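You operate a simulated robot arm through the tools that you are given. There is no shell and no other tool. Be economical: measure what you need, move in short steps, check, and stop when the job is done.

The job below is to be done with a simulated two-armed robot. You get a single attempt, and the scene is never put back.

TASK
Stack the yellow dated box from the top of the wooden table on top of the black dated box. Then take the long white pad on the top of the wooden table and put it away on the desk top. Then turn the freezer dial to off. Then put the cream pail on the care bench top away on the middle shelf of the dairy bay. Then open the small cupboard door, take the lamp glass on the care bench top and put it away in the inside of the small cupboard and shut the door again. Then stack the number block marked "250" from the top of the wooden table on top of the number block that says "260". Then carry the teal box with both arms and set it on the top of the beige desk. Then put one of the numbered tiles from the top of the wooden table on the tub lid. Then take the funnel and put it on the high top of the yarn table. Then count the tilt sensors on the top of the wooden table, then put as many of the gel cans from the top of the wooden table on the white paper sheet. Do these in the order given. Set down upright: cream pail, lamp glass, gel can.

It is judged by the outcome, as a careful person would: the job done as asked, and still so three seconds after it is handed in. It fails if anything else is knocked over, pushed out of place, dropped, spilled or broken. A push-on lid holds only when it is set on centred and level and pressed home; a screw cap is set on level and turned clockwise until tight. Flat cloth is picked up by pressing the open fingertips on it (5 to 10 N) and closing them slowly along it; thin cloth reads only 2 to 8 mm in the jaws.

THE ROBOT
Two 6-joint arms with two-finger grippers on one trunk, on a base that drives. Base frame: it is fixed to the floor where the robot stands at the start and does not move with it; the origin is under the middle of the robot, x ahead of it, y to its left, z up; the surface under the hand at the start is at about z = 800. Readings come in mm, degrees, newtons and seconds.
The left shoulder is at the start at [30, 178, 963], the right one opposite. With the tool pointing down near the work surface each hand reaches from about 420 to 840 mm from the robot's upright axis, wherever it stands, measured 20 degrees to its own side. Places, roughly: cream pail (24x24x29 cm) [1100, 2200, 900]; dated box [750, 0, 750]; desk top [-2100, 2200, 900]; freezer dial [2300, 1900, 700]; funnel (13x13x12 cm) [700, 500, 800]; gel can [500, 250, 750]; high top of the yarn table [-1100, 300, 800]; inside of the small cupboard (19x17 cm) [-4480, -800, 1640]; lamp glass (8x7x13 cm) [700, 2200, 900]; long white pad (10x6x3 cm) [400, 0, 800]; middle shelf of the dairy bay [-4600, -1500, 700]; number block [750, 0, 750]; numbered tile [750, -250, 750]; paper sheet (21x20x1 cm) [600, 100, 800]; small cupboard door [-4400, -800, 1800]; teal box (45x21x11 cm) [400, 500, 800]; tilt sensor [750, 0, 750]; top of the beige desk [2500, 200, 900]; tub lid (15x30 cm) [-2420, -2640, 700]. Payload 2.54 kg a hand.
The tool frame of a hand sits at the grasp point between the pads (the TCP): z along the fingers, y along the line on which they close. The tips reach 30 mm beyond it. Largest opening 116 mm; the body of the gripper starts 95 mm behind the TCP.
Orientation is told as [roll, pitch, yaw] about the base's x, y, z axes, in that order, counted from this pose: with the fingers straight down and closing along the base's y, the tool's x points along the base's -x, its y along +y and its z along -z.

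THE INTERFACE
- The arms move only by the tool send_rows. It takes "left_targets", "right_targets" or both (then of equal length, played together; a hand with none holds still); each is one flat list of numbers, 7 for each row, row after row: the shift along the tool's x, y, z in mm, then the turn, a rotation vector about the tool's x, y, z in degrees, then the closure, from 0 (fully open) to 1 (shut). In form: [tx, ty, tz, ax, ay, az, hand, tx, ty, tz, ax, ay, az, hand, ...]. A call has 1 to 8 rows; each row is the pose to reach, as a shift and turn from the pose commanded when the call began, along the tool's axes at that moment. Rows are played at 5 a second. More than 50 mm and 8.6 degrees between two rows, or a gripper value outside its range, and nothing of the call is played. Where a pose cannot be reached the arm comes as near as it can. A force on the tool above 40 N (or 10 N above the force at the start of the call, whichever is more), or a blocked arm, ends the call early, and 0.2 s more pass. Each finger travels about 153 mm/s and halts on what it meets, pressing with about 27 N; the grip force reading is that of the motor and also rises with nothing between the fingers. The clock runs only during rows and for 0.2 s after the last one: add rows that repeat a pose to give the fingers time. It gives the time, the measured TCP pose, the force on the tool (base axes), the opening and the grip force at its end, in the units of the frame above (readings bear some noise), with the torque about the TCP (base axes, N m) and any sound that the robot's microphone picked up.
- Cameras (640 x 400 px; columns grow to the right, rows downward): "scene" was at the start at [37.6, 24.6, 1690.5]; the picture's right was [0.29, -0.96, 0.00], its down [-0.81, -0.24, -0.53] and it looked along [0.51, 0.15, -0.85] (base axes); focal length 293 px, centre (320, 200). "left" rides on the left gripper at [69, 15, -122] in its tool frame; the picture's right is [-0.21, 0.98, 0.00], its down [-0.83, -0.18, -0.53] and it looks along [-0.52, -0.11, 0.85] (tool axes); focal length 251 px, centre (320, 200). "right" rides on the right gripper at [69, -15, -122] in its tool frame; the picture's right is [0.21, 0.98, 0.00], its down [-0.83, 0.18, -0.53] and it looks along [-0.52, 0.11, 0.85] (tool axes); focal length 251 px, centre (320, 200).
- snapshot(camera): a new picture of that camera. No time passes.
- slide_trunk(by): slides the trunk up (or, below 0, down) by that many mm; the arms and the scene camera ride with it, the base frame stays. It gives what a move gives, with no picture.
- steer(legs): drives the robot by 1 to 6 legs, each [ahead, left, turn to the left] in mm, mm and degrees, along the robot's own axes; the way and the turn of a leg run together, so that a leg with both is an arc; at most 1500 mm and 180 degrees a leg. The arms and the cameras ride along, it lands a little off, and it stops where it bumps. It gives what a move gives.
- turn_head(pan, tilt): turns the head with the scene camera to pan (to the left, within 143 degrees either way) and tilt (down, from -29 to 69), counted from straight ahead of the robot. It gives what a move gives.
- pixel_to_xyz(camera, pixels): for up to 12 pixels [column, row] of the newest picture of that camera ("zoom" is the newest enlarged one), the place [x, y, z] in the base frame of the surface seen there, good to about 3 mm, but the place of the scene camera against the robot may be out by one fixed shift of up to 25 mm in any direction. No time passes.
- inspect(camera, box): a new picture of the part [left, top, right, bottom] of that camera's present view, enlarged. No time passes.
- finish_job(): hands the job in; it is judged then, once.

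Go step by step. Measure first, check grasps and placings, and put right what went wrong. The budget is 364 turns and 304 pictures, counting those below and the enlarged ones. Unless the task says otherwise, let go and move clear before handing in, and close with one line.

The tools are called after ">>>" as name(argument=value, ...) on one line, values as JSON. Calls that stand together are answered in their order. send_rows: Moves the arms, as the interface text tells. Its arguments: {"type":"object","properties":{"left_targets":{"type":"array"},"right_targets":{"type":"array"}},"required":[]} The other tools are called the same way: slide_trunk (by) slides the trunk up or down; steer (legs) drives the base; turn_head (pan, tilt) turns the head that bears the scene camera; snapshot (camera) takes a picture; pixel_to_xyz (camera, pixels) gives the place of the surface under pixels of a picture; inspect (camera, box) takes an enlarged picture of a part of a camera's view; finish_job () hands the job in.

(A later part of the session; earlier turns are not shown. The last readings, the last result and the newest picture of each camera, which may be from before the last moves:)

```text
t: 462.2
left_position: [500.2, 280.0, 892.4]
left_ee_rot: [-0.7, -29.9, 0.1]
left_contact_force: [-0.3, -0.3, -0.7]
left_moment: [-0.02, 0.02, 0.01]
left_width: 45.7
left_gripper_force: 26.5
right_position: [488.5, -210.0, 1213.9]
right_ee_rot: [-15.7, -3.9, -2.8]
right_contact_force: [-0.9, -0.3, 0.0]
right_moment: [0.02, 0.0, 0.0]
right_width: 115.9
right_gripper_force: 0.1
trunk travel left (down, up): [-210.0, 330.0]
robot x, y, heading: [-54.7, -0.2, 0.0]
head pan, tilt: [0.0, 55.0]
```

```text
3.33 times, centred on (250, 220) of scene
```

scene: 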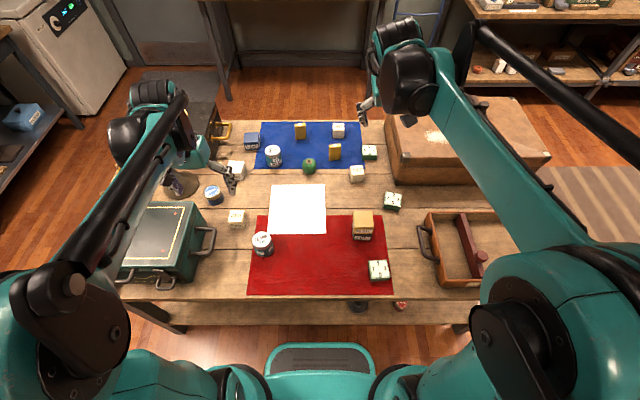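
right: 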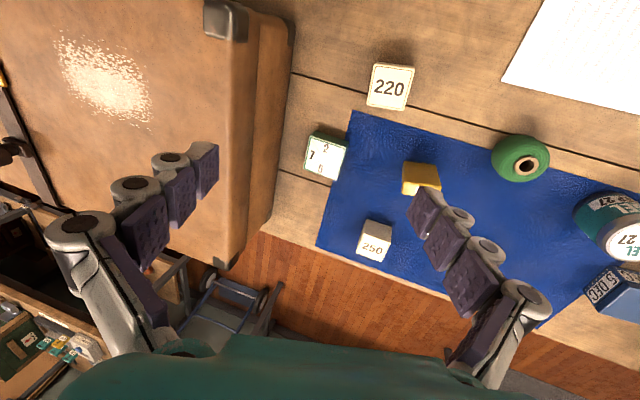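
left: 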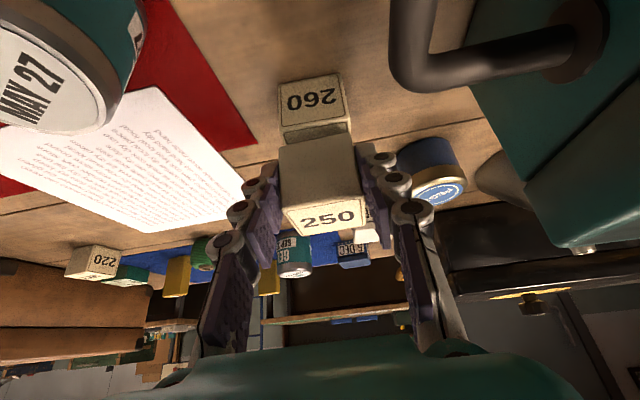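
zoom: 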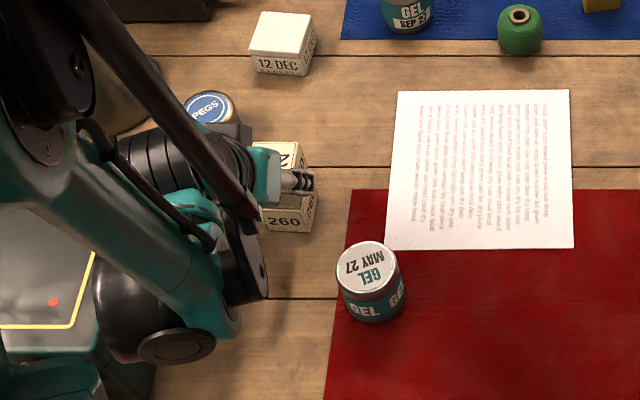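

>>> pixel_to_xyz(camera="left", pixels=[[285, 125], [345, 115], [300, 135], [340, 125], [300, 150], [345, 145], [290, 170], [350, 160], [320, 215]])

>>> inspect(camera="left", box=[250, 60, 400, 250])

```text
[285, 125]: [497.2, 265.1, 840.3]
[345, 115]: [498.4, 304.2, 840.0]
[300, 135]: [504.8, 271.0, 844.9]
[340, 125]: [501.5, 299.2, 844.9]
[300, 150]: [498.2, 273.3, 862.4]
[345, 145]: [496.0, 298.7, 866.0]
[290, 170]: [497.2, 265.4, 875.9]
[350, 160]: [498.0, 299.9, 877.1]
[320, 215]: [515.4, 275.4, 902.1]
```

```text
2.11 times, centred on (325, 155) of left
```

zoom: 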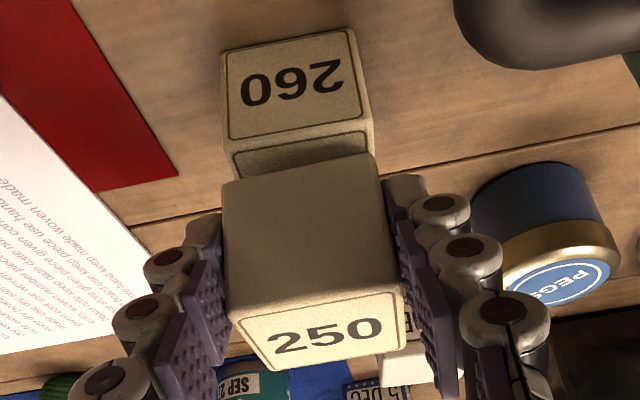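

Aligned within ~2 mm; gap ~10 mm. Lower in small steps.

>>> send_rows(left_targets=[3.5, 0, 6.1, 0, 0, 0, 0.75, 4.5, 0, 7.8, 0, 0, 0, 0.75, 5.5, 0, 9.5, 0, 0, 0, 0.75])

```text
t: 463.0
left_position: [505.4, 282.8, 883.1]
left_ee_rot: [-1.0, -29.8, 0.0]
left_contact_force: [0.9, 0.0, 0.1]
left_moment: [0.02, 0.01, -0.02]
left_width: 45.7
left_gripper_force: 26.8
left hand out of reach, approached as far as the arm can: row 2, 3
right_position: [490.2, -210.0, 1213.8]
right_ee_rot: [-15.8, -3.8, -2.9]
right_contact_force: [0.0, 0.0, -0.2]
right_moment: [-0.02, 0.0, -0.02]
right_width: 115.9
right_gripper_force: 0.0
trunk travel left (down, up): [-210.0, 330.0]
robot x, y, heading: [-56.0, -0.2, -0.0]
head pan, tilt: [0.0, 55.0]
```

x drifted 5 mm from reach limits; nudge the base back 5 and lower with the trunk.

>>> steer(legs=[[-6, 0, 0]])

>>> slide_trunk(by=-2)

>>> snapshot(camera="left")

>>> pixel_to_xyz(camera="left", pixels=[[285, 120], [345, 112], [300, 150], [345, 145], [290, 170], [350, 160]])

```text
t: 463.8
left_position: [498.9, 281.8, 884.4]
left_ee_rot: [-0.9, -29.8, 0.1]
left_contact_force: [0.1, -0.7, -0.3]
left_moment: [-0.01, 0.02, 0.04]
left_width: 46.0
left_gripper_force: 27.0
right_position: [482.8, -210.4, 1213.2]
right_ee_rot: [-15.8, -3.7, -2.9]
right_contact_force: [-0.3, 0.3, 0.3]
right_moment: [0.02, 0.01, 0.01]
right_width: 116.1
right_gripper_force: 0.0
trunk travel left (down, up): [-210.0, 330.0]
robot x, y, heading: [-62.7, 2.1, -0.0]
head pan, tilt: [0.0, 55.0]
```

```text
t: 464.3
left_position: [497.7, 283.0, 883.4]
left_ee_rot: [-0.8, -29.9, 0.1]
left_contact_force: [-0.4, 1.7, 12.1]
left_moment: [0.33, -0.24, 0.03]
left_width: 45.6
left_gripper_force: 27.7
right_position: [482.5, -210.9, 1212.2]
right_ee_rot: [-15.7, -3.9, -2.8]
right_contact_force: [-0.1, 0.0, -0.3]
right_moment: [-0.01, 0.0, -0.02]
right_width: 115.9
right_gripper_force: 0.1
trunk travel left (down, up): [-208.0, 332.0]
robot x, y, heading: [-63.2, -0.6, 0.1]
head pan, tilt: [0.0, 55.0]
```

```text
140 pictures are left
```

left: 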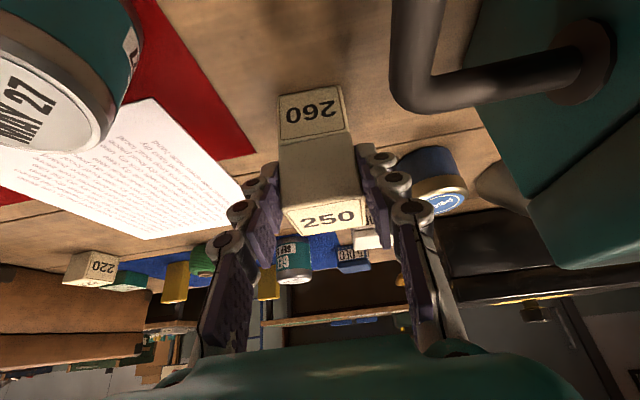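

```text
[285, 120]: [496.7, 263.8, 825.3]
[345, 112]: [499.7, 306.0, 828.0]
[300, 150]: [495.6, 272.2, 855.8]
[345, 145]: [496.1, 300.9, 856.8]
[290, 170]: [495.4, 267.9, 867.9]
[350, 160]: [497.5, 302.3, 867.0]
```

Contact made and aligned. Release slowly and retreat along the tool axis.

>>> send_rows(left_targets=[0, 0, 0, 0, 0, 0, 0.6, 0, 0, 0, 0, 0, 0, 0.5, 0, 0, 0, 0, 0, 0, 0.42, 0, 0, -30, 0, 0, 0, 0.42, 0, 0, -65, 0, 0, 0, 0.42, 0, 0, -100, 0, 0, 0, 0.42])

>>> snapshot(camera="left")

```text
t: 465.7
left_position: [446.8, 282.9, 968.7]
left_ee_rot: [-0.9, -29.9, 0.2]
left_contact_force: [0.3, 0.6, -0.2]
left_moment: [-0.01, -0.06, -0.03]
left_width: 67.4
left_gripper_force: 0.1
right_position: [481.9, -210.6, 1212.7]
right_ee_rot: [-15.8, -3.9, -2.9]
right_contact_force: [-1.6, -0.9, 0.0]
right_moment: [0.01, -0.05, -0.03]
right_width: 115.9
right_gripper_force: 0.1
trunk travel left (down, up): [-208.0, 332.0]
robot x, y, heading: [-60.2, 3.8, -0.1]
head pan, tilt: [0.0, 55.0]
```

```text
139 pictures are left
```

left: 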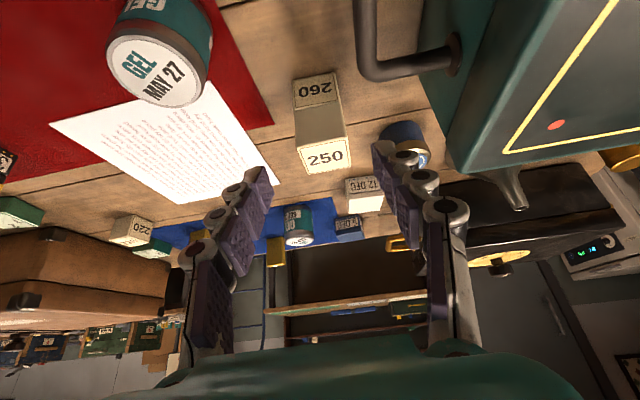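

The 250 block sits squarely on the 260. Next the teal box: look at it closely.

>>> turn_head(pan=35, tilt=55)

>>> snapshot(camera="scene")

>>> inspect(camera="scene", box=[200, 150, 460, 350])

```text
t: 466.7
left_position: [448.7, 283.6, 968.4]
left_ee_rot: [-0.9, -29.9, 0.1]
left_contact_force: [-0.3, 0.2, -0.2]
left_moment: [-0.01, 0.03, 0.0]
left_width: 67.2
left_gripper_force: 0.1
right_position: [484.8, -210.1, 1211.4]
right_ee_rot: [-15.9, -3.9, -2.8]
right_contact_force: [0.3, -1.0, -0.3]
right_moment: [0.0, 0.0, 0.0]
right_width: 115.9
right_gripper_force: 0.2
trunk travel left (down, up): [-208.0, 332.0]
robot x, y, heading: [-62.1, 1.2, -0.4]
head pan, tilt: [35.0, 55.0]
```

```text
138 pictures are left
```

scene: 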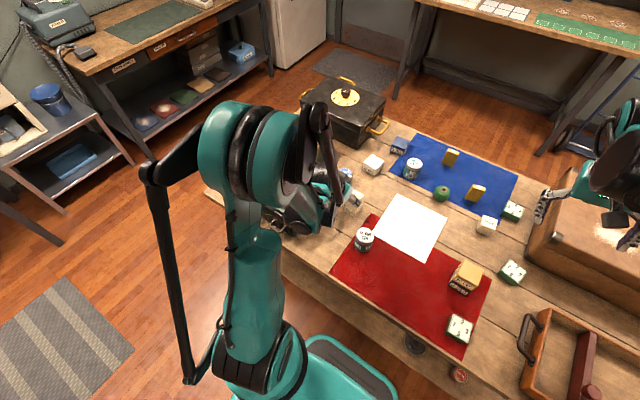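

```text
2.00 times, centred on (330, 250) of scene
```

zoom: 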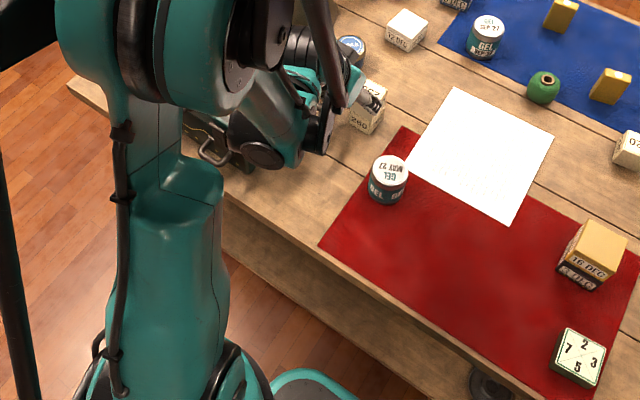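

Back up, raise, and sidestep left to face the teal box.

>>> slide_trunk(by=150)

>>> steer(legs=[[-180, 0, 0], [0, 500, 0]])

>>> turn_head(pan=0, tilt=50)

>>> snapshot(camera="scene")

>>> snapshot(camera="left")

```text
t: 468.4
left_position: [448.2, 283.1, 1117.9]
left_ee_rot: [-0.9, -29.8, 0.1]
left_contact_force: [-0.4, 0.6, -0.4]
left_moment: [0.0, 0.02, -0.05]
left_width: 67.3
left_gripper_force: 0.0
right_position: [483.9, -210.1, 1361.8]
right_ee_rot: [-15.8, -3.8, -2.7]
right_contact_force: [-0.2, 1.2, -0.6]
right_moment: [-0.01, 0.01, -0.02]
right_width: 115.9
right_gripper_force: 0.0
trunk travel left (down, up): [-358.0, 182.0]
robot x, y, heading: [-63.8, 4.5, -0.0]
head pan, tilt: [35.0, 55.0]
```

```text
t: 472.5
left_position: [274.0, 778.1, 1117.7]
left_ee_rot: [-0.9, -29.8, -0.3]
left_contact_force: [0.7, 0.2, 0.4]
left_moment: [-0.02, 0.03, -0.03]
left_width: 67.1
left_gripper_force: 0.1
right_position: [305.2, 284.7, 1362.6]
right_ee_rot: [-15.8, -3.8, -3.3]
right_contact_force: [-0.3, -0.5, 0.3]
right_moment: [0.02, 0.0, -0.03]
right_width: 115.8
right_gripper_force: 0.0
trunk travel left (down, up): [-358.0, 182.0]
robot x, y, heading: [-236.2, 500.9, -0.3]
head pan, tilt: [35.0, 55.0]
```

```text
t: 473.5
left_position: [274.3, 777.5, 1116.7]
left_ee_rot: [-0.9, -29.7, -0.3]
left_contact_force: [0.9, -0.8, 0.3]
left_moment: [0.03, 0.0, 0.0]
left_width: 67.1
left_gripper_force: 0.1
right_position: [305.1, 283.6, 1361.6]
right_ee_rot: [-15.8, -3.9, -3.2]
right_contact_force: [0.1, 0.9, 0.1]
right_moment: [-0.03, -0.02, 0.03]
right_width: 116.0
right_gripper_force: 0.1
trunk travel left (down, up): [-358.0, 182.0]
robot x, y, heading: [-241.3, 498.8, -0.3]
head pan, tilt: [0.0, 50.0]
```

```text
136 pictures are left
```

scene: 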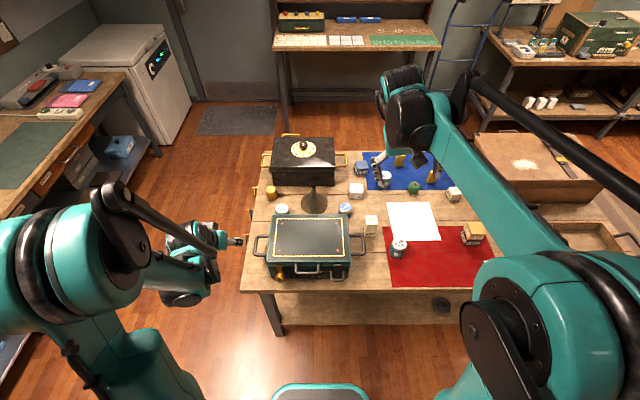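

```text
135 pictures are left
```

left: 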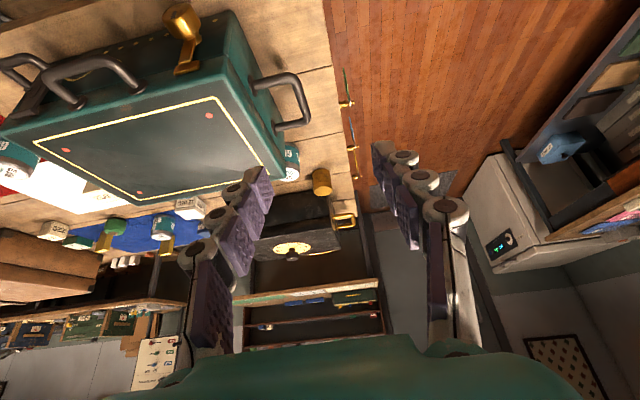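

The teal box has bar handles at both ends (scene (260,245) and (357,240)). Measuring.

>>> inspect(camera="scene", box=[230, 190, 390, 300])

>>> pixel_to_xyz(camera="left", pixels=[[285, 75], [300, 100], [295, 124], [270, 82], [283, 128], [250, 90], [205, 110], [150, 80], [95, 62], [220, 170]])

>>> inspect(camera="left", box=[0, 0, 340, 210])

```text
3.64 times, centred on (310, 245) of scene
```

zoom: 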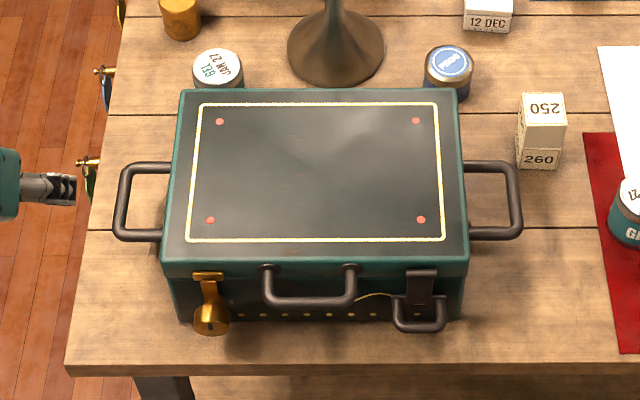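

```text
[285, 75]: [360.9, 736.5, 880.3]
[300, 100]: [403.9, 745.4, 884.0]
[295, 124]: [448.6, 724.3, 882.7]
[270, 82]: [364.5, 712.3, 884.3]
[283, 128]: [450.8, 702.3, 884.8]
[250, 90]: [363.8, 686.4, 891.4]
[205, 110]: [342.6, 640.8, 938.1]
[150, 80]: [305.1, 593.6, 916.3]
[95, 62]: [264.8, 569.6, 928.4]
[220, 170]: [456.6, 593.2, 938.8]
```

```text
1.88 times, centred on (170, 105) of left
```

zoom: 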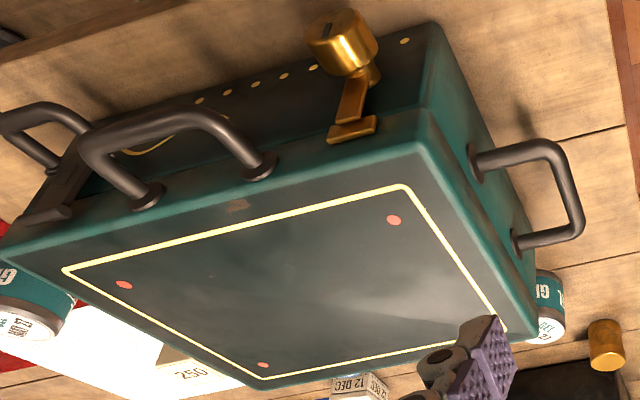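

Left bar: x 365-450, y≈742, z≈884, gap ~45 mm. Check the right bar with the right camera.

>>> snapshot(camera="right")

```text
132 pictures are left
```

right: 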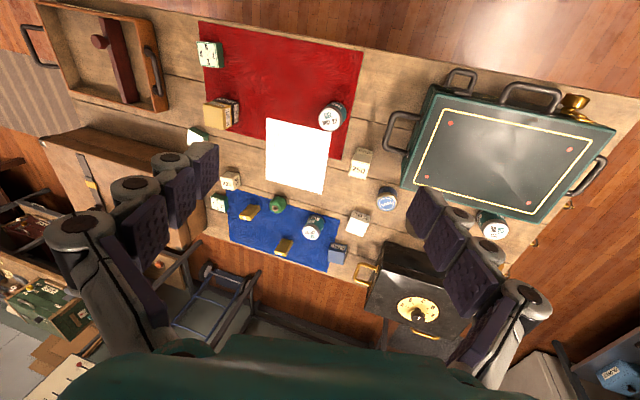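

>>> pixel_to_xyz(camera="right", pixels=[[389, 130], [387, 140], [392, 119], [405, 115], [402, 150], [416, 116], [425, 90], [403, 185], [545, 220], [612, 130], [590, 178]])

>>> inspect(camera="right", box=[370, 60, 450, 200])

```text
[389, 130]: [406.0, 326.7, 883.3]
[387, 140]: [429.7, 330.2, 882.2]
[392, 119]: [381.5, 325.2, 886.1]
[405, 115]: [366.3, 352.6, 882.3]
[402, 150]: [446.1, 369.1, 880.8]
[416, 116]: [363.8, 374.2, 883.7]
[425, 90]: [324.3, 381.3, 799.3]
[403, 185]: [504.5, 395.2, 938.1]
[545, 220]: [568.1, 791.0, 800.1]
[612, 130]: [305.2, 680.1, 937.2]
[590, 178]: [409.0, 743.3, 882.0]
```

```text
2.86 times, centred on (410, 130) of right
```

zoom: 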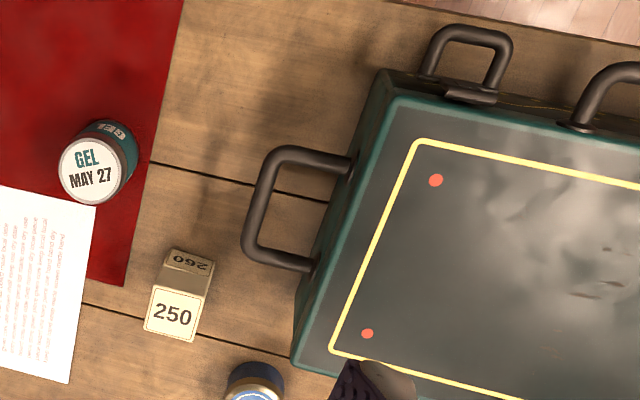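

Right bar: y≈328, left bar: y≈742, both x≈407, z≈884. Position the base at (-143,535) and square up the hands above the bars.

>>> steer(legs=[[96, 36, 0.3]])

>>> send_rows(left_targets=[-8, -15, 4, 0, 7.5, 0, 0.57, -16, -30, 9, 0, 15, 0, 0.57, -24, -45, 13, 0, 22.5, 0, 0.57, -32, -60, 18, 0, 30, 0, 0.57])

>>> slide_trunk(by=-100)

>>> snapshot(camera="left")

>>> snapshot(camera="right")

```text
t: 474.6
left_position: [367.4, 816.1, 1117.2]
left_ee_rot: [-1.0, -29.7, 0.1]
left_contact_force: [-0.4, 0.4, -0.1]
left_moment: [-0.01, -0.02, -0.03]
left_width: 67.3
left_gripper_force: 0.0
right_position: [402.2, 321.9, 1362.1]
right_ee_rot: [-15.8, -3.8, -2.9]
right_contact_force: [0.9, 0.3, -0.1]
right_moment: [-0.03, 0.05, -0.06]
right_width: 116.3
right_gripper_force: 0.1
trunk travel left (down, up): [-358.0, 182.0]
robot x, y, heading: [-147.3, 534.0, 0.1]
head pan, tilt: [0.0, 50.0]
```

```text
t: 475.6
left_position: [405.5, 753.2, 1118.3]
left_ee_rot: [-0.7, 0.4, -0.4]
left_contact_force: [0.6, 0.1, 0.3]
left_moment: [-0.02, 0.05, -0.01]
left_width: 49.9
left_gripper_force: 0.1
right_position: [403.0, 321.7, 1360.9]
right_ee_rot: [-15.8, -3.7, -2.8]
right_contact_force: [0.7, -0.1, 0.1]
right_moment: [0.02, 0.03, 0.0]
right_width: 115.9
right_gripper_force: 0.0
trunk travel left (down, up): [-358.0, 182.0]
robot x, y, heading: [-141.5, 534.4, -0.0]
head pan, tilt: [0.0, 50.0]
```

```text
t: 477.0
left_position: [403.4, 754.8, 1018.9]
left_ee_rot: [-0.7, 0.2, -0.4]
left_contact_force: [0.4, 0.3, 1.0]
left_moment: [0.05, 0.01, -0.03]
left_width: 50.1
left_gripper_force: 0.1
right_position: [401.2, 322.3, 1261.8]
right_ee_rot: [-15.7, -3.8, -2.8]
right_contact_force: [0.4, 0.1, -0.1]
right_moment: [-0.04, 0.01, 0.02]
right_width: 116.1
right_gripper_force: 0.1
trunk travel left (down, up): [-258.0, 282.0]
robot x, y, heading: [-143.2, 534.1, 0.1]
head pan, tilt: [0.0, 50.0]
```

```text
130 pictures are left
```

left: 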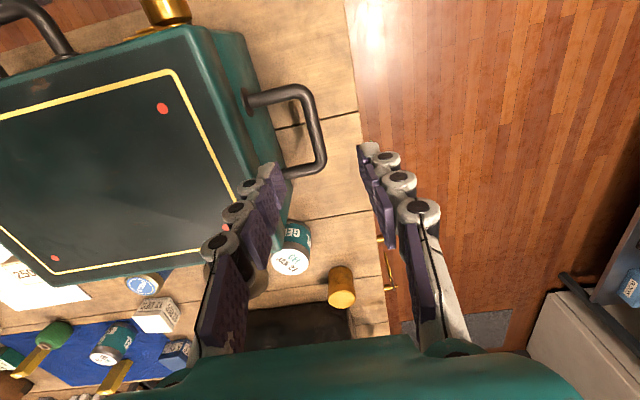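

```text
129 pictures are left
```

right: 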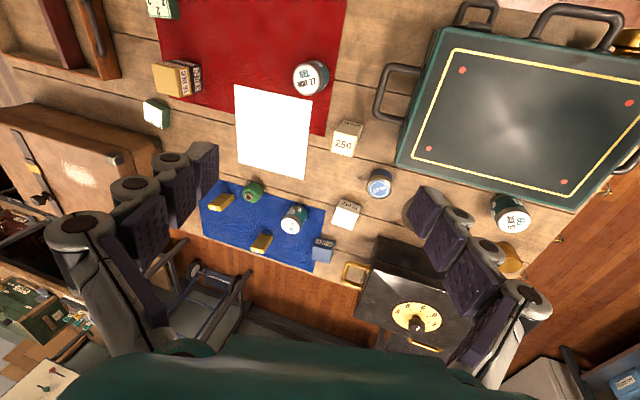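

Lower the right hand toward z≈960 above its bar (keeping its 16° lean).

>>> send_rows(right_targets=[0, 12.5, 41, 0, 0, 0, 0.3, -1, 25, 82, 0, 0, 0, 0.5, -2, 37.5, 123, 0, 0, 0, 0.6, -3, 50, 164, 0, 0, 0, 0.7, -4, 62.5, 205, 0, 0, 0, 0.71, -5, 75, 246, 0, 0, 0, 0.71, -5, 87, 287, 0, 0, 0, 0.71])

>>> snapshot(camera="right")

```text
t: 478.6
left_position: [403.4, 755.0, 1017.9]
left_ee_rot: [-0.7, 0.3, -0.4]
left_contact_force: [-0.3, -0.5, -0.5]
left_moment: [0.0, 0.02, 0.01]
left_width: 49.8
left_gripper_force: 0.0
right_position: [427.2, 325.2, 961.2]
right_ee_rot: [-15.8, -3.8, -2.9]
right_contact_force: [0.0, 0.4, 0.6]
right_moment: [-0.02, 0.01, -0.05]
right_width: 33.7
right_gripper_force: 0.1
trunk travel left (down, up): [-258.0, 282.0]
robot x, y, heading: [-143.5, 535.2, 0.1]
head pan, tilt: [0.0, 50.0]
```

```text
128 pictures are left
```

right: 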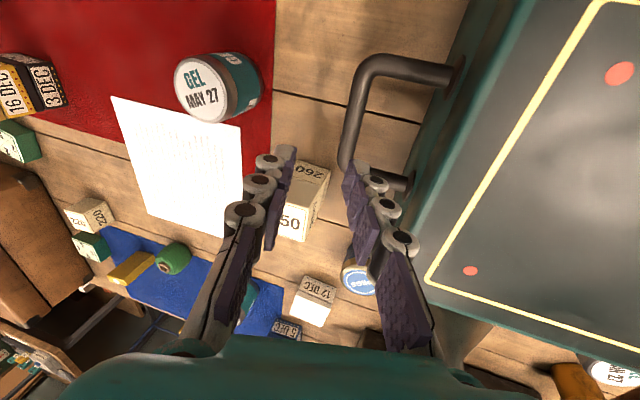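

Numbers say the bar (y≈328) will fall between the fingers when lowered straight. Lower 40 and shift x by -20.

>>> send_rows(right_targets=[10, 7, 19, 0, 0, 0, 0.71, 20, 14, 38, 0, 0, 0, 0.71])

>>> snapshot(camera="right")

>>> pixel_to_xyz(camera="right", pixels=[[350, 110], [345, 130], [370, 75], [343, 150]])

```text
t: 479.2
left_position: [403.5, 753.7, 1017.9]
left_ee_rot: [-0.8, 0.2, -0.4]
left_contact_force: [-0.4, -0.3, 0.1]
left_moment: [0.01, 0.01, 0.03]
left_width: 49.8
left_gripper_force: 0.1
right_position: [407.1, 330.5, 922.6]
right_ee_rot: [-15.9, -3.8, -2.8]
right_contact_force: [0.1, -0.5, 0.2]
right_moment: [-0.02, -0.03, -0.03]
right_width: 33.6
right_gripper_force: 0.0
trunk travel left (down, up): [-258.0, 282.0]
robot x, y, heading: [-142.5, 531.8, -0.0]
head pan, tilt: [0.0, 50.0]
```

```text
127 pictures are left
```

right: 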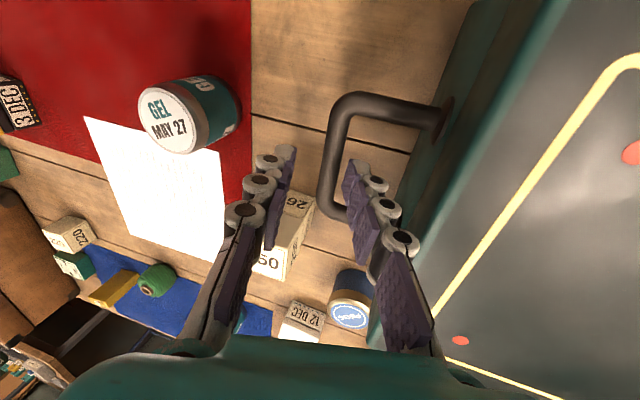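

```text
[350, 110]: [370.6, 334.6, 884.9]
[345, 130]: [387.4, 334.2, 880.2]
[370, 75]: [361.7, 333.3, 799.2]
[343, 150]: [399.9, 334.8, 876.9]
```

Lower both hands onto the bars together.

>>> send_rows(left_targets=[-2, -6, 40, 0, 0, 0, 0.57, -4, -12, 80, 0, 0, 0, 0.57, -4, -12, 110, 0, 0, 0, 0.57, -4, -12, 134, 0, 0, 0, 0.57], right_targets=[0, 2.2, 9, 0, 0, 0, 0.71, 0, 4.4, 18.5, 0, 0, 0, 0.71, 0, 6.6, 28, 0, 0, 0, 0.71, 0, 8.9, 37, 0, 0, 0, 0.71])

>>> snapshot(camera="right")

>>> snapshot(camera="left")

```text
t: 480.2
left_position: [405.3, 741.8, 884.2]
left_ee_rot: [-0.7, 0.3, -0.4]
left_contact_force: [0.1, 0.3, -0.6]
left_moment: [0.0, 0.01, -0.02]
left_width: 49.9
left_gripper_force: 0.0
right_position: [412.7, 328.3, 883.8]
right_ee_rot: [-15.8, -3.8, -2.9]
right_contact_force: [-0.1, 0.2, -0.7]
right_moment: [-0.01, 0.02, -0.03]
right_width: 33.5
right_gripper_force: 0.0
trunk travel left (down, up): [-258.0, 282.0]
robot x, y, heading: [-142.8, 535.9, -0.1]
head pan, tilt: [0.0, 50.0]
```

```text
126 pictures are left
```

right: 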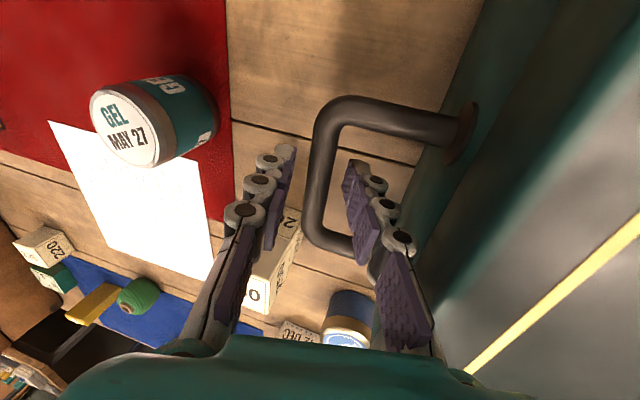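

```text
125 pictures are left
```

left: 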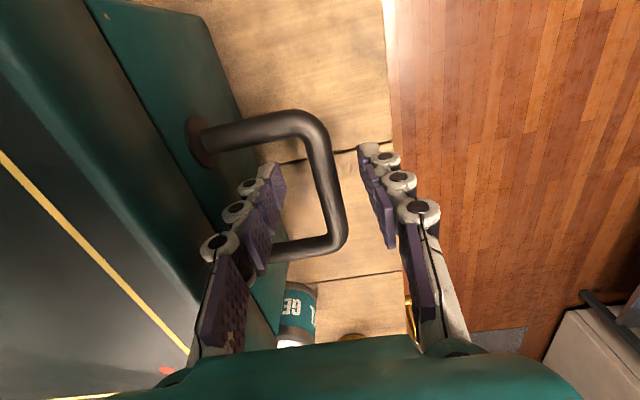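

Both bars lie between the fingers. Close both grippers.

>>> send_rows(left_targets=[0, 0, 0, 0, 0, 0, 0.75, 0, 0, 0, 0, 0, 0, 0.9, 0, 0, 0, 0, 0, 0, 0.97, 0, 0, 0, 0, 0, 0, 0.97], right_targets=[0, 0, 0, 0, 0, 0, 0.8, 0, 0, 0, 0, 0, 0, 0.9, 0, 0, 0, 0, 0, 0, 0.97, 0, 0, 0, 0, 0, 0, 0.97])

>>> slide_trunk(by=10)

```text
t: 481.2
left_position: [405.1, 742.5, 884.9]
left_ee_rot: [-0.6, 0.3, -0.3]
left_contact_force: [0.2, 18.5, -5.1]
left_moment: [0.05, -0.1, -0.12]
left_width: 16.3
left_gripper_force: 9.4
right_position: [412.3, 327.6, 883.1]
right_ee_rot: [-15.8, -3.8, -2.9]
right_contact_force: [-0.9, -20.0, -0.1]
right_moment: [-0.11, 0.2, 0.61]
right_width: 14.2
right_gripper_force: 26.9
trunk travel left (down, up): [-258.0, 282.0]
robot x, y, heading: [-144.4, 535.3, 0.0]
head pan, tilt: [0.0, 50.0]
```

```text
t: 481.8
left_position: [405.8, 741.6, 894.9]
left_ee_rot: [-0.6, 0.3, -0.3]
left_contact_force: [0.3, 20.6, -6.2]
left_moment: [0.08, -0.14, -0.16]
left_width: 18.2
left_gripper_force: 10.8
right_position: [413.3, 327.9, 893.3]
right_ee_rot: [-15.9, -3.7, -2.8]
right_contact_force: [-0.4, -21.5, -5.4]
right_moment: [-0.08, 0.06, 0.56]
right_width: 14.1
right_gripper_force: 27.1
trunk travel left (down, up): [-268.0, 272.0]
robot x, y, heading: [-144.1, 532.1, -0.1]
head pan, tilt: [0.0, 50.0]
```

Hands squeeze inward slightly; ease the left hand 2 mm outward to balance, then lift.

>>> send_rows(left_targets=[0, 1, 0, 0, 0, 0, 0.97, 0, 2, 0, 0, 0, 0, 0.97, 0, 2.5, 0, 0, 0, 0, 0.97])

>>> slide_trunk(by=40)

>>> snapshot(camera="scene")

```text
t: 482.6
left_position: [405.7, 743.5, 894.3]
left_ee_rot: [-0.8, 0.2, -0.3]
left_contact_force: [1.8, 15.7, -5.9]
left_moment: [0.04, -0.11, -0.12]
left_width: 15.1
left_gripper_force: 8.3
right_position: [411.6, 328.2, 893.9]
right_ee_rot: [-15.8, -3.8, -3.0]
right_contact_force: [-0.7, -15.7, -5.5]
right_moment: [-0.05, 0.04, 0.63]
right_width: 14.0
right_gripper_force: 27.2
trunk travel left (down, up): [-268.0, 272.0]
robot x, y, heading: [-144.0, 537.3, 0.1]
head pan, tilt: [0.0, 50.0]
```

```text
t: 483.4
left_position: [405.6, 743.9, 933.4]
left_ee_rot: [-0.8, 0.2, -0.4]
left_contact_force: [1.4, 15.8, -6.4]
left_moment: [0.06, -0.1, -0.09]
left_width: 14.7
left_gripper_force: 8.3
right_position: [413.1, 328.6, 932.9]
right_ee_rot: [-15.9, -3.8, -2.9]
right_contact_force: [-1.3, -14.6, -5.5]
right_moment: [-0.04, 0.0, 0.59]
right_width: 14.3
right_gripper_force: 27.0
trunk travel left (down, up): [-308.0, 232.0]
robot x, y, heading: [-141.2, 532.8, 0.0]
head pan, tilt: [0.0, 50.0]
```

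```text
124 pictures are left
```

scene: 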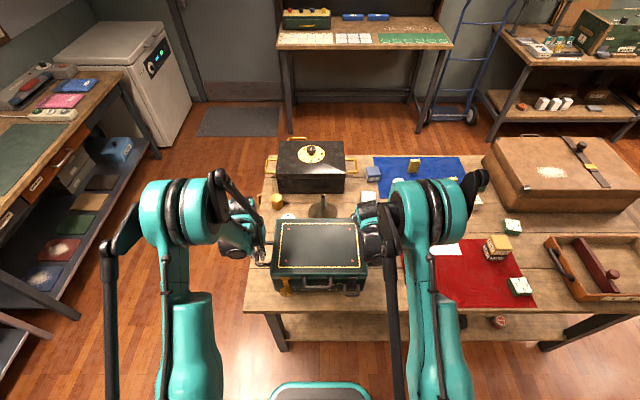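

Box is lifting level (~12 N total). Ease the left a bit more so it closes fully.

>>> send_rows(left_targets=[0, 1.5, 0, 0, 0, 0, 1, 0, 3, 0, 0, 0, 0, 1, 0, 4, 0, 0, 0, 0, 1])

>>> slide_trunk(by=120)

>>> snapshot(camera="left")

```text
t: 484.2
left_position: [405.1, 747.1, 932.7]
left_ee_rot: [-0.9, 0.1, -0.5]
left_contact_force: [0.8, -4.8, 0.3]
left_moment: [-0.06, -0.27, -0.24]
left_width: 12.5
left_gripper_force: 27.2
right_position: [413.4, 331.1, 932.2]
right_ee_rot: [-15.6, -3.8, -2.8]
right_contact_force: [-1.0, 4.4, -4.6]
right_moment: [0.02, 0.16, 0.6]
right_width: 14.4
right_gripper_force: 26.6
trunk travel left (down, up): [-308.0, 232.0]
robot x, y, heading: [-143.0, 534.4, -0.0]
head pan, tilt: [0.0, 50.0]
```

```text
t: 485.7
left_position: [405.7, 747.8, 1052.8]
left_ee_rot: [-1.0, 0.1, -0.4]
left_contact_force: [1.5, -29.5, -5.3]
left_moment: [-0.17, -0.05, -0.33]
left_width: 12.6
left_gripper_force: 26.5
right_position: [413.1, 330.0, 1053.3]
right_ee_rot: [-15.6, -3.7, -2.8]
right_contact_force: [-0.5, 31.0, -5.7]
right_moment: [0.2, -0.01, 0.69]
right_width: 14.4
right_gripper_force: 26.9
trunk travel left (down, up): [-428.0, 112.0]
robot x, y, heading: [-137.7, 532.4, 0.2]
head pan, tilt: [0.0, 50.0]
```

```text
123 pictures are left
```

left: 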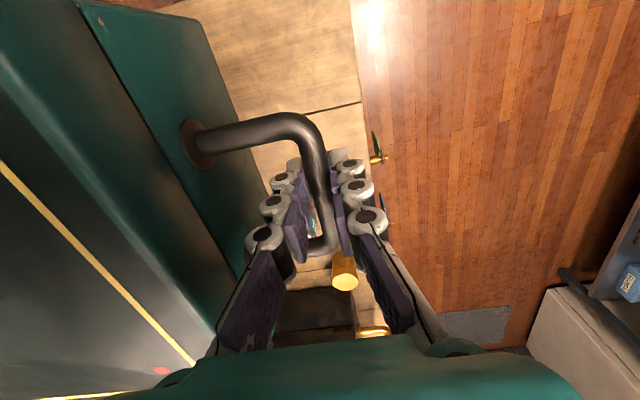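

Ease the outward pull a bit, then drive around the table via the corridor to the beige desk.

>>> send_rows(left_targets=[0, -1.2, 0, 0, 0, 0, 1, 0, -2.2, 0, 0, 0, 0, 1])

>>> steer(legs=[[-80, 0, 0], [0, 680, 0], [1300, 0, 0], [400, 0, 0]])

>>> turn_head(pan=-40, tilt=35)

>>> snapshot(camera="scene")

```text
t: 486.3
left_position: [406.3, 745.9, 1052.7]
left_ee_rot: [-1.0, 0.2, -0.5]
left_contact_force: [1.1, -23.7, -5.4]
left_moment: [-0.16, -0.21, -0.34]
left_width: 12.4
left_gripper_force: 26.4
right_position: [412.6, 329.6, 1052.7]
right_ee_rot: [-15.7, -3.6, -3.0]
right_contact_force: [-0.5, 23.8, -5.6]
right_moment: [0.15, 0.12, 0.61]
right_width: 14.0
right_gripper_force: 26.8
trunk travel left (down, up): [-428.0, 112.0]
robot x, y, heading: [-144.3, 532.8, 0.1]
head pan, tilt: [0.0, 50.0]
```

```text
t: 498.9
left_position: [2029.8, 1457.6, 1055.0]
left_ee_rot: [-0.8, 0.2, 0.8]
left_contact_force: [2.0, -21.0, -5.4]
left_moment: [-0.16, -0.15, -0.28]
left_width: 12.6
left_gripper_force: 26.9
right_position: [2045.8, 1041.7, 1052.8]
right_ee_rot: [-15.8, -3.8, -1.6]
right_contact_force: [-1.0, 21.8, -5.5]
right_moment: [0.15, 0.07, 0.66]
right_width: 14.0
right_gripper_force: 27.2
trunk travel left (down, up): [-428.0, 112.0]
robot x, y, heading: [1487.2, 1232.2, 1.1]
head pan, tilt: [0.0, 50.0]
```

```text
t: 500.0
left_position: [2030.0, 1456.5, 1053.1]
left_ee_rot: [-0.8, 0.4, 0.8]
left_contact_force: [0.9, -1.7, -5.9]
left_moment: [-0.01, -0.22, -0.3]
left_width: 12.7
left_gripper_force: 27.3
right_position: [2046.1, 1040.3, 1053.4]
right_ee_rot: [-15.7, -3.7, -1.7]
right_contact_force: [-1.1, 2.0, -6.2]
right_moment: [0.03, 0.12, 0.61]
right_width: 14.0
right_gripper_force: 26.4
trunk travel left (down, up): [-428.0, 112.0]
robot x, y, heading: [1487.2, 1234.8, 1.2]
head pan, tilt: [-40.0, 35.0]
```

```text
122 pictures are left
```

scene: 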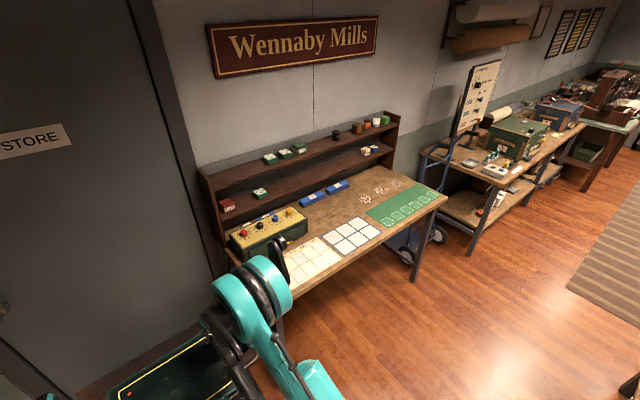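

Zoom on the desk top to find free space.

>>> inspect(camera="scene", box=[190, 120, 460, 300])

>>> pixel_to_xyz(camera="zoom", pixels=[[240, 270], [340, 320], [300, 225], [420, 275], [330, 260], [340, 215], [415, 180], [485, 195], [590, 170], [410, 230], [330, 180], [260, 250]])

```text
2.22 times, centred on (325, 210) of scene
```

zoom: 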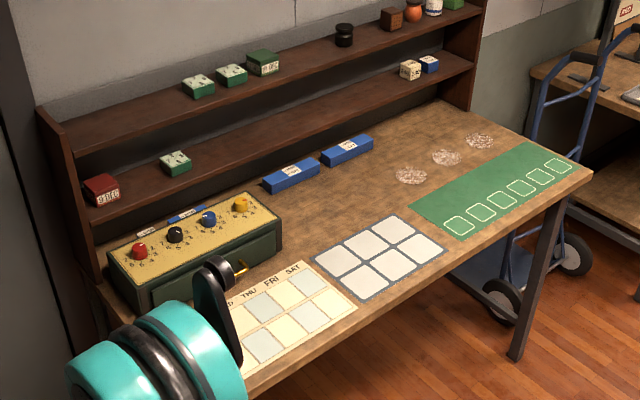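

```text
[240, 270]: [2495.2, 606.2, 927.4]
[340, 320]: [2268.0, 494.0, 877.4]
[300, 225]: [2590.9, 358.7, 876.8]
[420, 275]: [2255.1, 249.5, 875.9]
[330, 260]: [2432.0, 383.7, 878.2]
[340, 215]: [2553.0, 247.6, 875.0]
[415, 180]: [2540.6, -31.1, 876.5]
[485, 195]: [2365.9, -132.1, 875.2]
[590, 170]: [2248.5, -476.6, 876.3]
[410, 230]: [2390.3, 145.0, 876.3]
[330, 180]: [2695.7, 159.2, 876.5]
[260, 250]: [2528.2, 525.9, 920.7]
```

Free rectangle behind the six-square mat: x 2440-2640, y 40-480; check blue blocks' front, then move opposite it.

>>> pixel_to_xyz(camera="zoom", pixels=[[275, 190], [315, 178], [330, 165], [370, 152], [312, 252], [392, 216], [408, 178], [278, 250], [270, 215]])

>>> steer(legs=[[0, -990, -1.2]])

>>> turn_head(pan=0, tilt=35)

>>> snapshot(camera="scene")

```text
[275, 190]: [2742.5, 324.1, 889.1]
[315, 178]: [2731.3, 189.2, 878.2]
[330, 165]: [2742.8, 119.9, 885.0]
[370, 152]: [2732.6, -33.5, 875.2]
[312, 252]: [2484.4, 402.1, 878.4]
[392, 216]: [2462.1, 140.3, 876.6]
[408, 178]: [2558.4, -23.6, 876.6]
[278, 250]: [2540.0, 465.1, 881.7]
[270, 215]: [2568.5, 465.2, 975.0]
```

```text
t: 505.1
left_position: [2040.8, 468.0, 1054.1]
left_ee_rot: [-0.8, 0.2, -1.0]
left_contact_force: [1.0, -5.4, -6.7]
left_moment: [-0.04, -0.18, -0.26]
left_width: 12.6
left_gripper_force: 26.9
right_position: [2043.0, 53.5, 1054.2]
right_ee_rot: [-15.8, -3.7, -3.4]
right_contact_force: [-0.3, 6.1, -5.7]
right_moment: [0.08, 0.1, 0.63]
right_width: 13.9
right_gripper_force: 26.9
trunk travel left (down, up): [-428.0, 112.0]
robot x, y, heading: [1493.1, 264.5, -0.5]
head pan, tilt: [-40.0, 35.0]
```

```text
t: 506.1
left_position: [2041.4, 469.0, 1054.0]
left_ee_rot: [-0.7, 0.3, -1.0]
left_contact_force: [-0.3, 0.4, -5.7]
left_moment: [0.02, -0.25, -0.29]
left_width: 12.6
left_gripper_force: 26.9
right_position: [2044.3, 52.6, 1053.9]
right_ee_rot: [-15.6, -3.6, -3.4]
right_contact_force: [-1.0, 0.3, -5.6]
right_moment: [0.02, 0.11, 0.58]
right_width: 13.9
right_gripper_force: 27.3
trunk travel left (down, up): [-428.0, 112.0]
robot x, y, heading: [1486.6, 264.7, -0.6]
head pan, tilt: [0.0, 35.0]
```

```text
120 pictures are left
```

scene: 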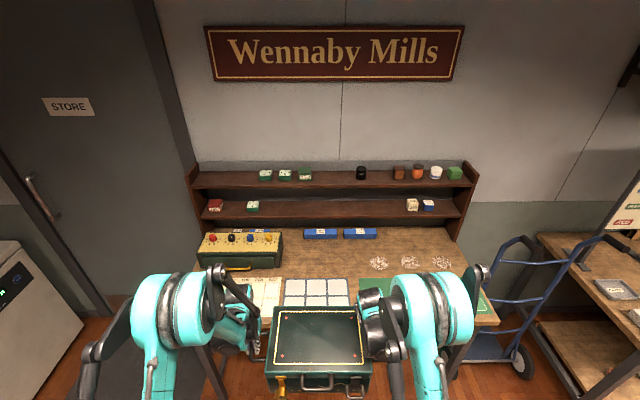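

Target box centre ≈(2605,205): between mat (x 2484) and blue blocks (x 2730), clear of the console (y≥465). Shift right 56 and go forward 430.

>>> steer(legs=[[0, -52, 0.6], [430, 0, 0]])

>>> snapshot(camera="scene")

>>> snapshot(camera="left")

```text
t: 509.3
left_position: [2479.6, 421.8, 1053.3]
left_ee_rot: [-0.7, 0.2, -0.6]
left_contact_force: [1.0, -1.4, -6.3]
left_moment: [0.02, -0.18, -0.3]
left_width: 12.7
left_gripper_force: 27.0
right_position: [2486.0, 5.5, 1052.0]
right_ee_rot: [-15.7, -3.7, -3.1]
right_contact_force: [0.0, 1.8, -5.8]
right_moment: [0.0, 0.05, 0.61]
right_width: 13.8
right_gripper_force: 27.0
trunk travel left (down, up): [-428.0, 112.0]
robot x, y, heading: [1927.4, 208.6, -0.2]
head pan, tilt: [0.0, 35.0]
```

```text
119 pictures are left
```

scene: 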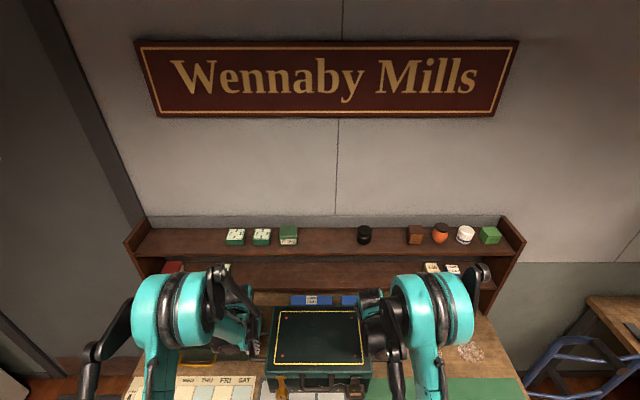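

```text
118 pictures are left
```

left: 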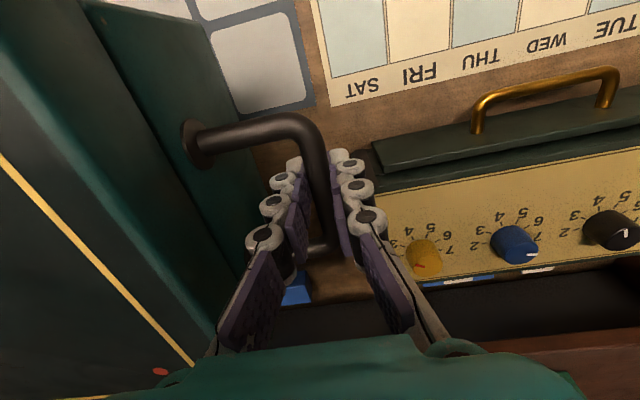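

>>> pixel_to_xyz(camera="left", pixels=[[376, 155], [385, 190], [380, 175], [300, 85], [310, 105], [345, 290], [300, 290], [450, 310], [360, 105]])

>>> snapshot(camera="right")

```text
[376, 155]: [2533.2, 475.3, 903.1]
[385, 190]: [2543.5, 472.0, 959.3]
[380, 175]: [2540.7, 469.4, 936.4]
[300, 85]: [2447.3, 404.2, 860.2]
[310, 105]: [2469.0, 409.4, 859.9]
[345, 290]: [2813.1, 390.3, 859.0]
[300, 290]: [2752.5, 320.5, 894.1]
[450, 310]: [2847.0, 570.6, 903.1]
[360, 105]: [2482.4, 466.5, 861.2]
```

```text
117 pictures are left
```

right: 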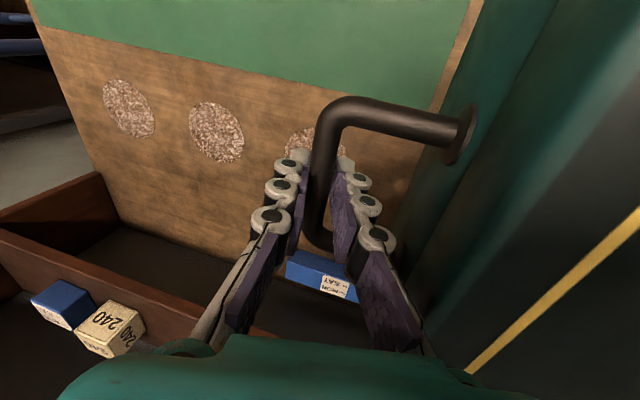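

Console right end y≈470, mat's back edge x≈2480, all clear. Forward 122 and lower 95.

>>> steer(legs=[[122, 0, 0]])

>>> slide_trunk(by=-90)

>>> snapshot(camera="left")

>>> snapshot(camera="scene")

```text
t: 510.6
left_position: [2603.0, 421.7, 1053.9]
left_ee_rot: [-0.7, 0.2, -0.7]
left_contact_force: [-6.0, -0.1, -7.2]
left_moment: [-0.07, 0.15, -0.21]
left_width: 12.6
left_gripper_force: 26.8
right_position: [2607.9, 5.3, 1053.9]
right_ee_rot: [-15.7, -3.8, -3.0]
right_contact_force: [-1.6, 2.0, -6.6]
right_moment: [0.0, 0.23, 0.55]
right_width: 14.2
right_gripper_force: 26.9
trunk travel left (down, up): [-428.0, 112.0]
robot x, y, heading: [2054.2, 208.9, -0.2]
head pan, tilt: [0.0, 35.0]
```

```text
t: 511.8
left_position: [2603.9, 420.7, 963.0]
left_ee_rot: [-0.7, 0.3, -0.7]
left_contact_force: [1.2, -0.8, -5.7]
left_moment: [0.01, -0.28, -0.25]
left_width: 12.4
left_gripper_force: 26.8
right_position: [2608.1, 3.9, 962.6]
right_ee_rot: [-15.8, -3.7, -2.9]
right_contact_force: [-1.0, 0.4, -5.2]
right_moment: [-0.03, 0.17, 0.61]
right_width: 13.6
right_gripper_force: 27.2
trunk travel left (down, up): [-338.0, 202.0]
robot x, y, heading: [2053.4, 212.5, -0.1]
head pan, tilt: [0.0, 35.0]
```

```text
116 pictures are left
```

left: 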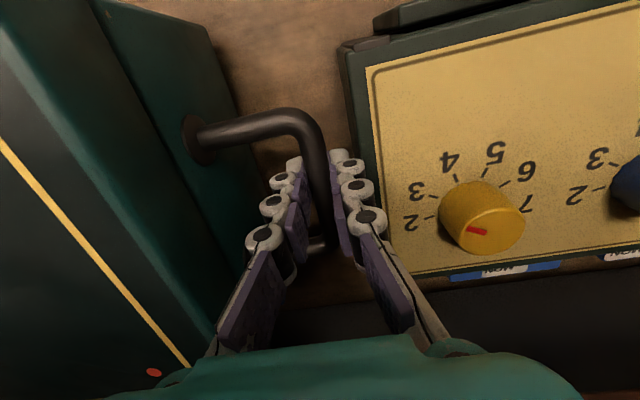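

```text
115 pictures are left
```

scene: 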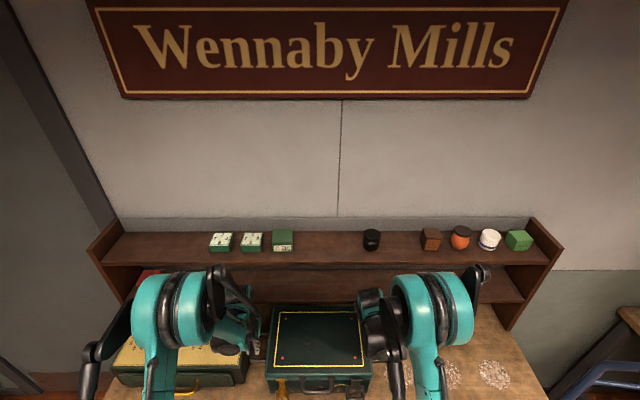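

Clear. Lower 14 more, then feel for contact.

>>> slide_trunk(by=-15)

>>> slide_trunk(by=-4)

```text
t: 512.5
left_position: [2602.3, 420.5, 948.4]
left_ee_rot: [-0.9, 0.3, -0.6]
left_contact_force: [1.2, -1.1, -2.6]
left_moment: [0.0, -0.15, -0.15]
left_width: 12.5
left_gripper_force: 27.1
right_position: [2608.5, 3.6, 947.7]
right_ee_rot: [-15.7, -3.8, -3.1]
right_contact_force: [-0.4, -1.5, -4.7]
right_moment: [-0.07, 0.46, 0.51]
right_width: 13.7
right_gripper_force: 27.5
trunk travel left (down, up): [-323.0, 217.0]
robot x, y, heading: [2054.7, 209.2, -0.4]
head pan, tilt: [0.0, 35.0]
```

```text
t: 513.0
left_position: [2602.3, 420.8, 945.5]
left_ee_rot: [-0.8, 0.3, -0.5]
left_contact_force: [7.2, -0.8, 8.1]
left_moment: [0.01, 0.56, -0.24]
left_width: 12.4
left_gripper_force: 26.7
right_position: [2608.7, 3.2, 943.6]
right_ee_rot: [-15.7, -3.8, -3.2]
right_contact_force: [4.7, -1.4, 4.3]
right_moment: [-0.08, 0.49, 0.47]
right_width: 14.1
right_gripper_force: 27.1
trunk travel left (down, up): [-319.0, 221.0]
robot x, y, heading: [2054.2, 209.7, -0.4]
head pan, tilt: [0.0, 35.0]
```

Box rests on the desk. Open both hands slightly and lift them straight up.

>>> send_rows(left_targets=[0, 0, 0, 0, 0, 0, 0.85, 0, 0, 0, 0, 0, 0, 0.75, 0, 0, 0, 0, 0, 0, 0.7, 0, 0, -30, 0, 0, 0, 0.7, 0, 0, -70, 0, 0, 0, 0.7, 0, 0, -110, 0, 0, 0, 0.7, 0, 0, -150, 0, 0, 0, 0.7], right_targets=[0, 0, 0, 0, 0, 0, 0.85, 0, 0, 0, 0, 0, 0, 0.75, 0, 0, 0, 0, 0, 0, 0.71, 0, -8.2, -29, 0, 0, 0, 0.71, 0, -19, -67, 0, 0, 0, 0.71, 0, -30, -106, 0, 0, 0, 0.71, 0, -41, -144, 0, 0, 0, 0.71])

>>> snapshot(camera="left")

>>> snapshot(camera="right")

```text
t: 514.6
left_position: [2599.0, 421.9, 1095.6]
left_ee_rot: [-0.8, 0.0, -0.6]
left_contact_force: [-1.1, 0.5, 0.4]
left_moment: [-0.01, -0.02, -0.03]
left_width: 34.9
left_gripper_force: 0.0
right_position: [2593.4, 2.8, 1096.2]
right_ee_rot: [-15.8, -4.0, -3.1]
right_contact_force: [-0.2, 0.6, 0.3]
right_moment: [-0.02, -0.05, 0.01]
right_width: 33.8
right_gripper_force: 0.0
trunk travel left (down, up): [-319.0, 221.0]
robot x, y, heading: [2055.4, 207.9, -0.1]
head pan, tilt: [0.0, 35.0]
```

```text
114 pictures are left
```

left: 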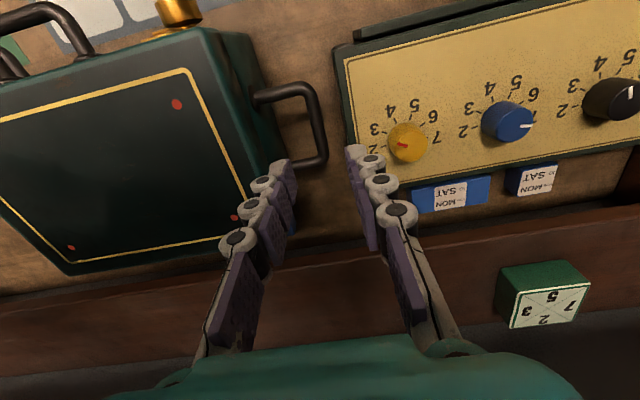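

```text
113 pictures are left
```

right: 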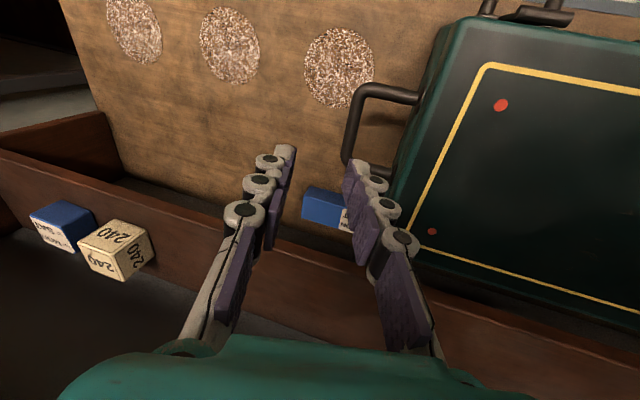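

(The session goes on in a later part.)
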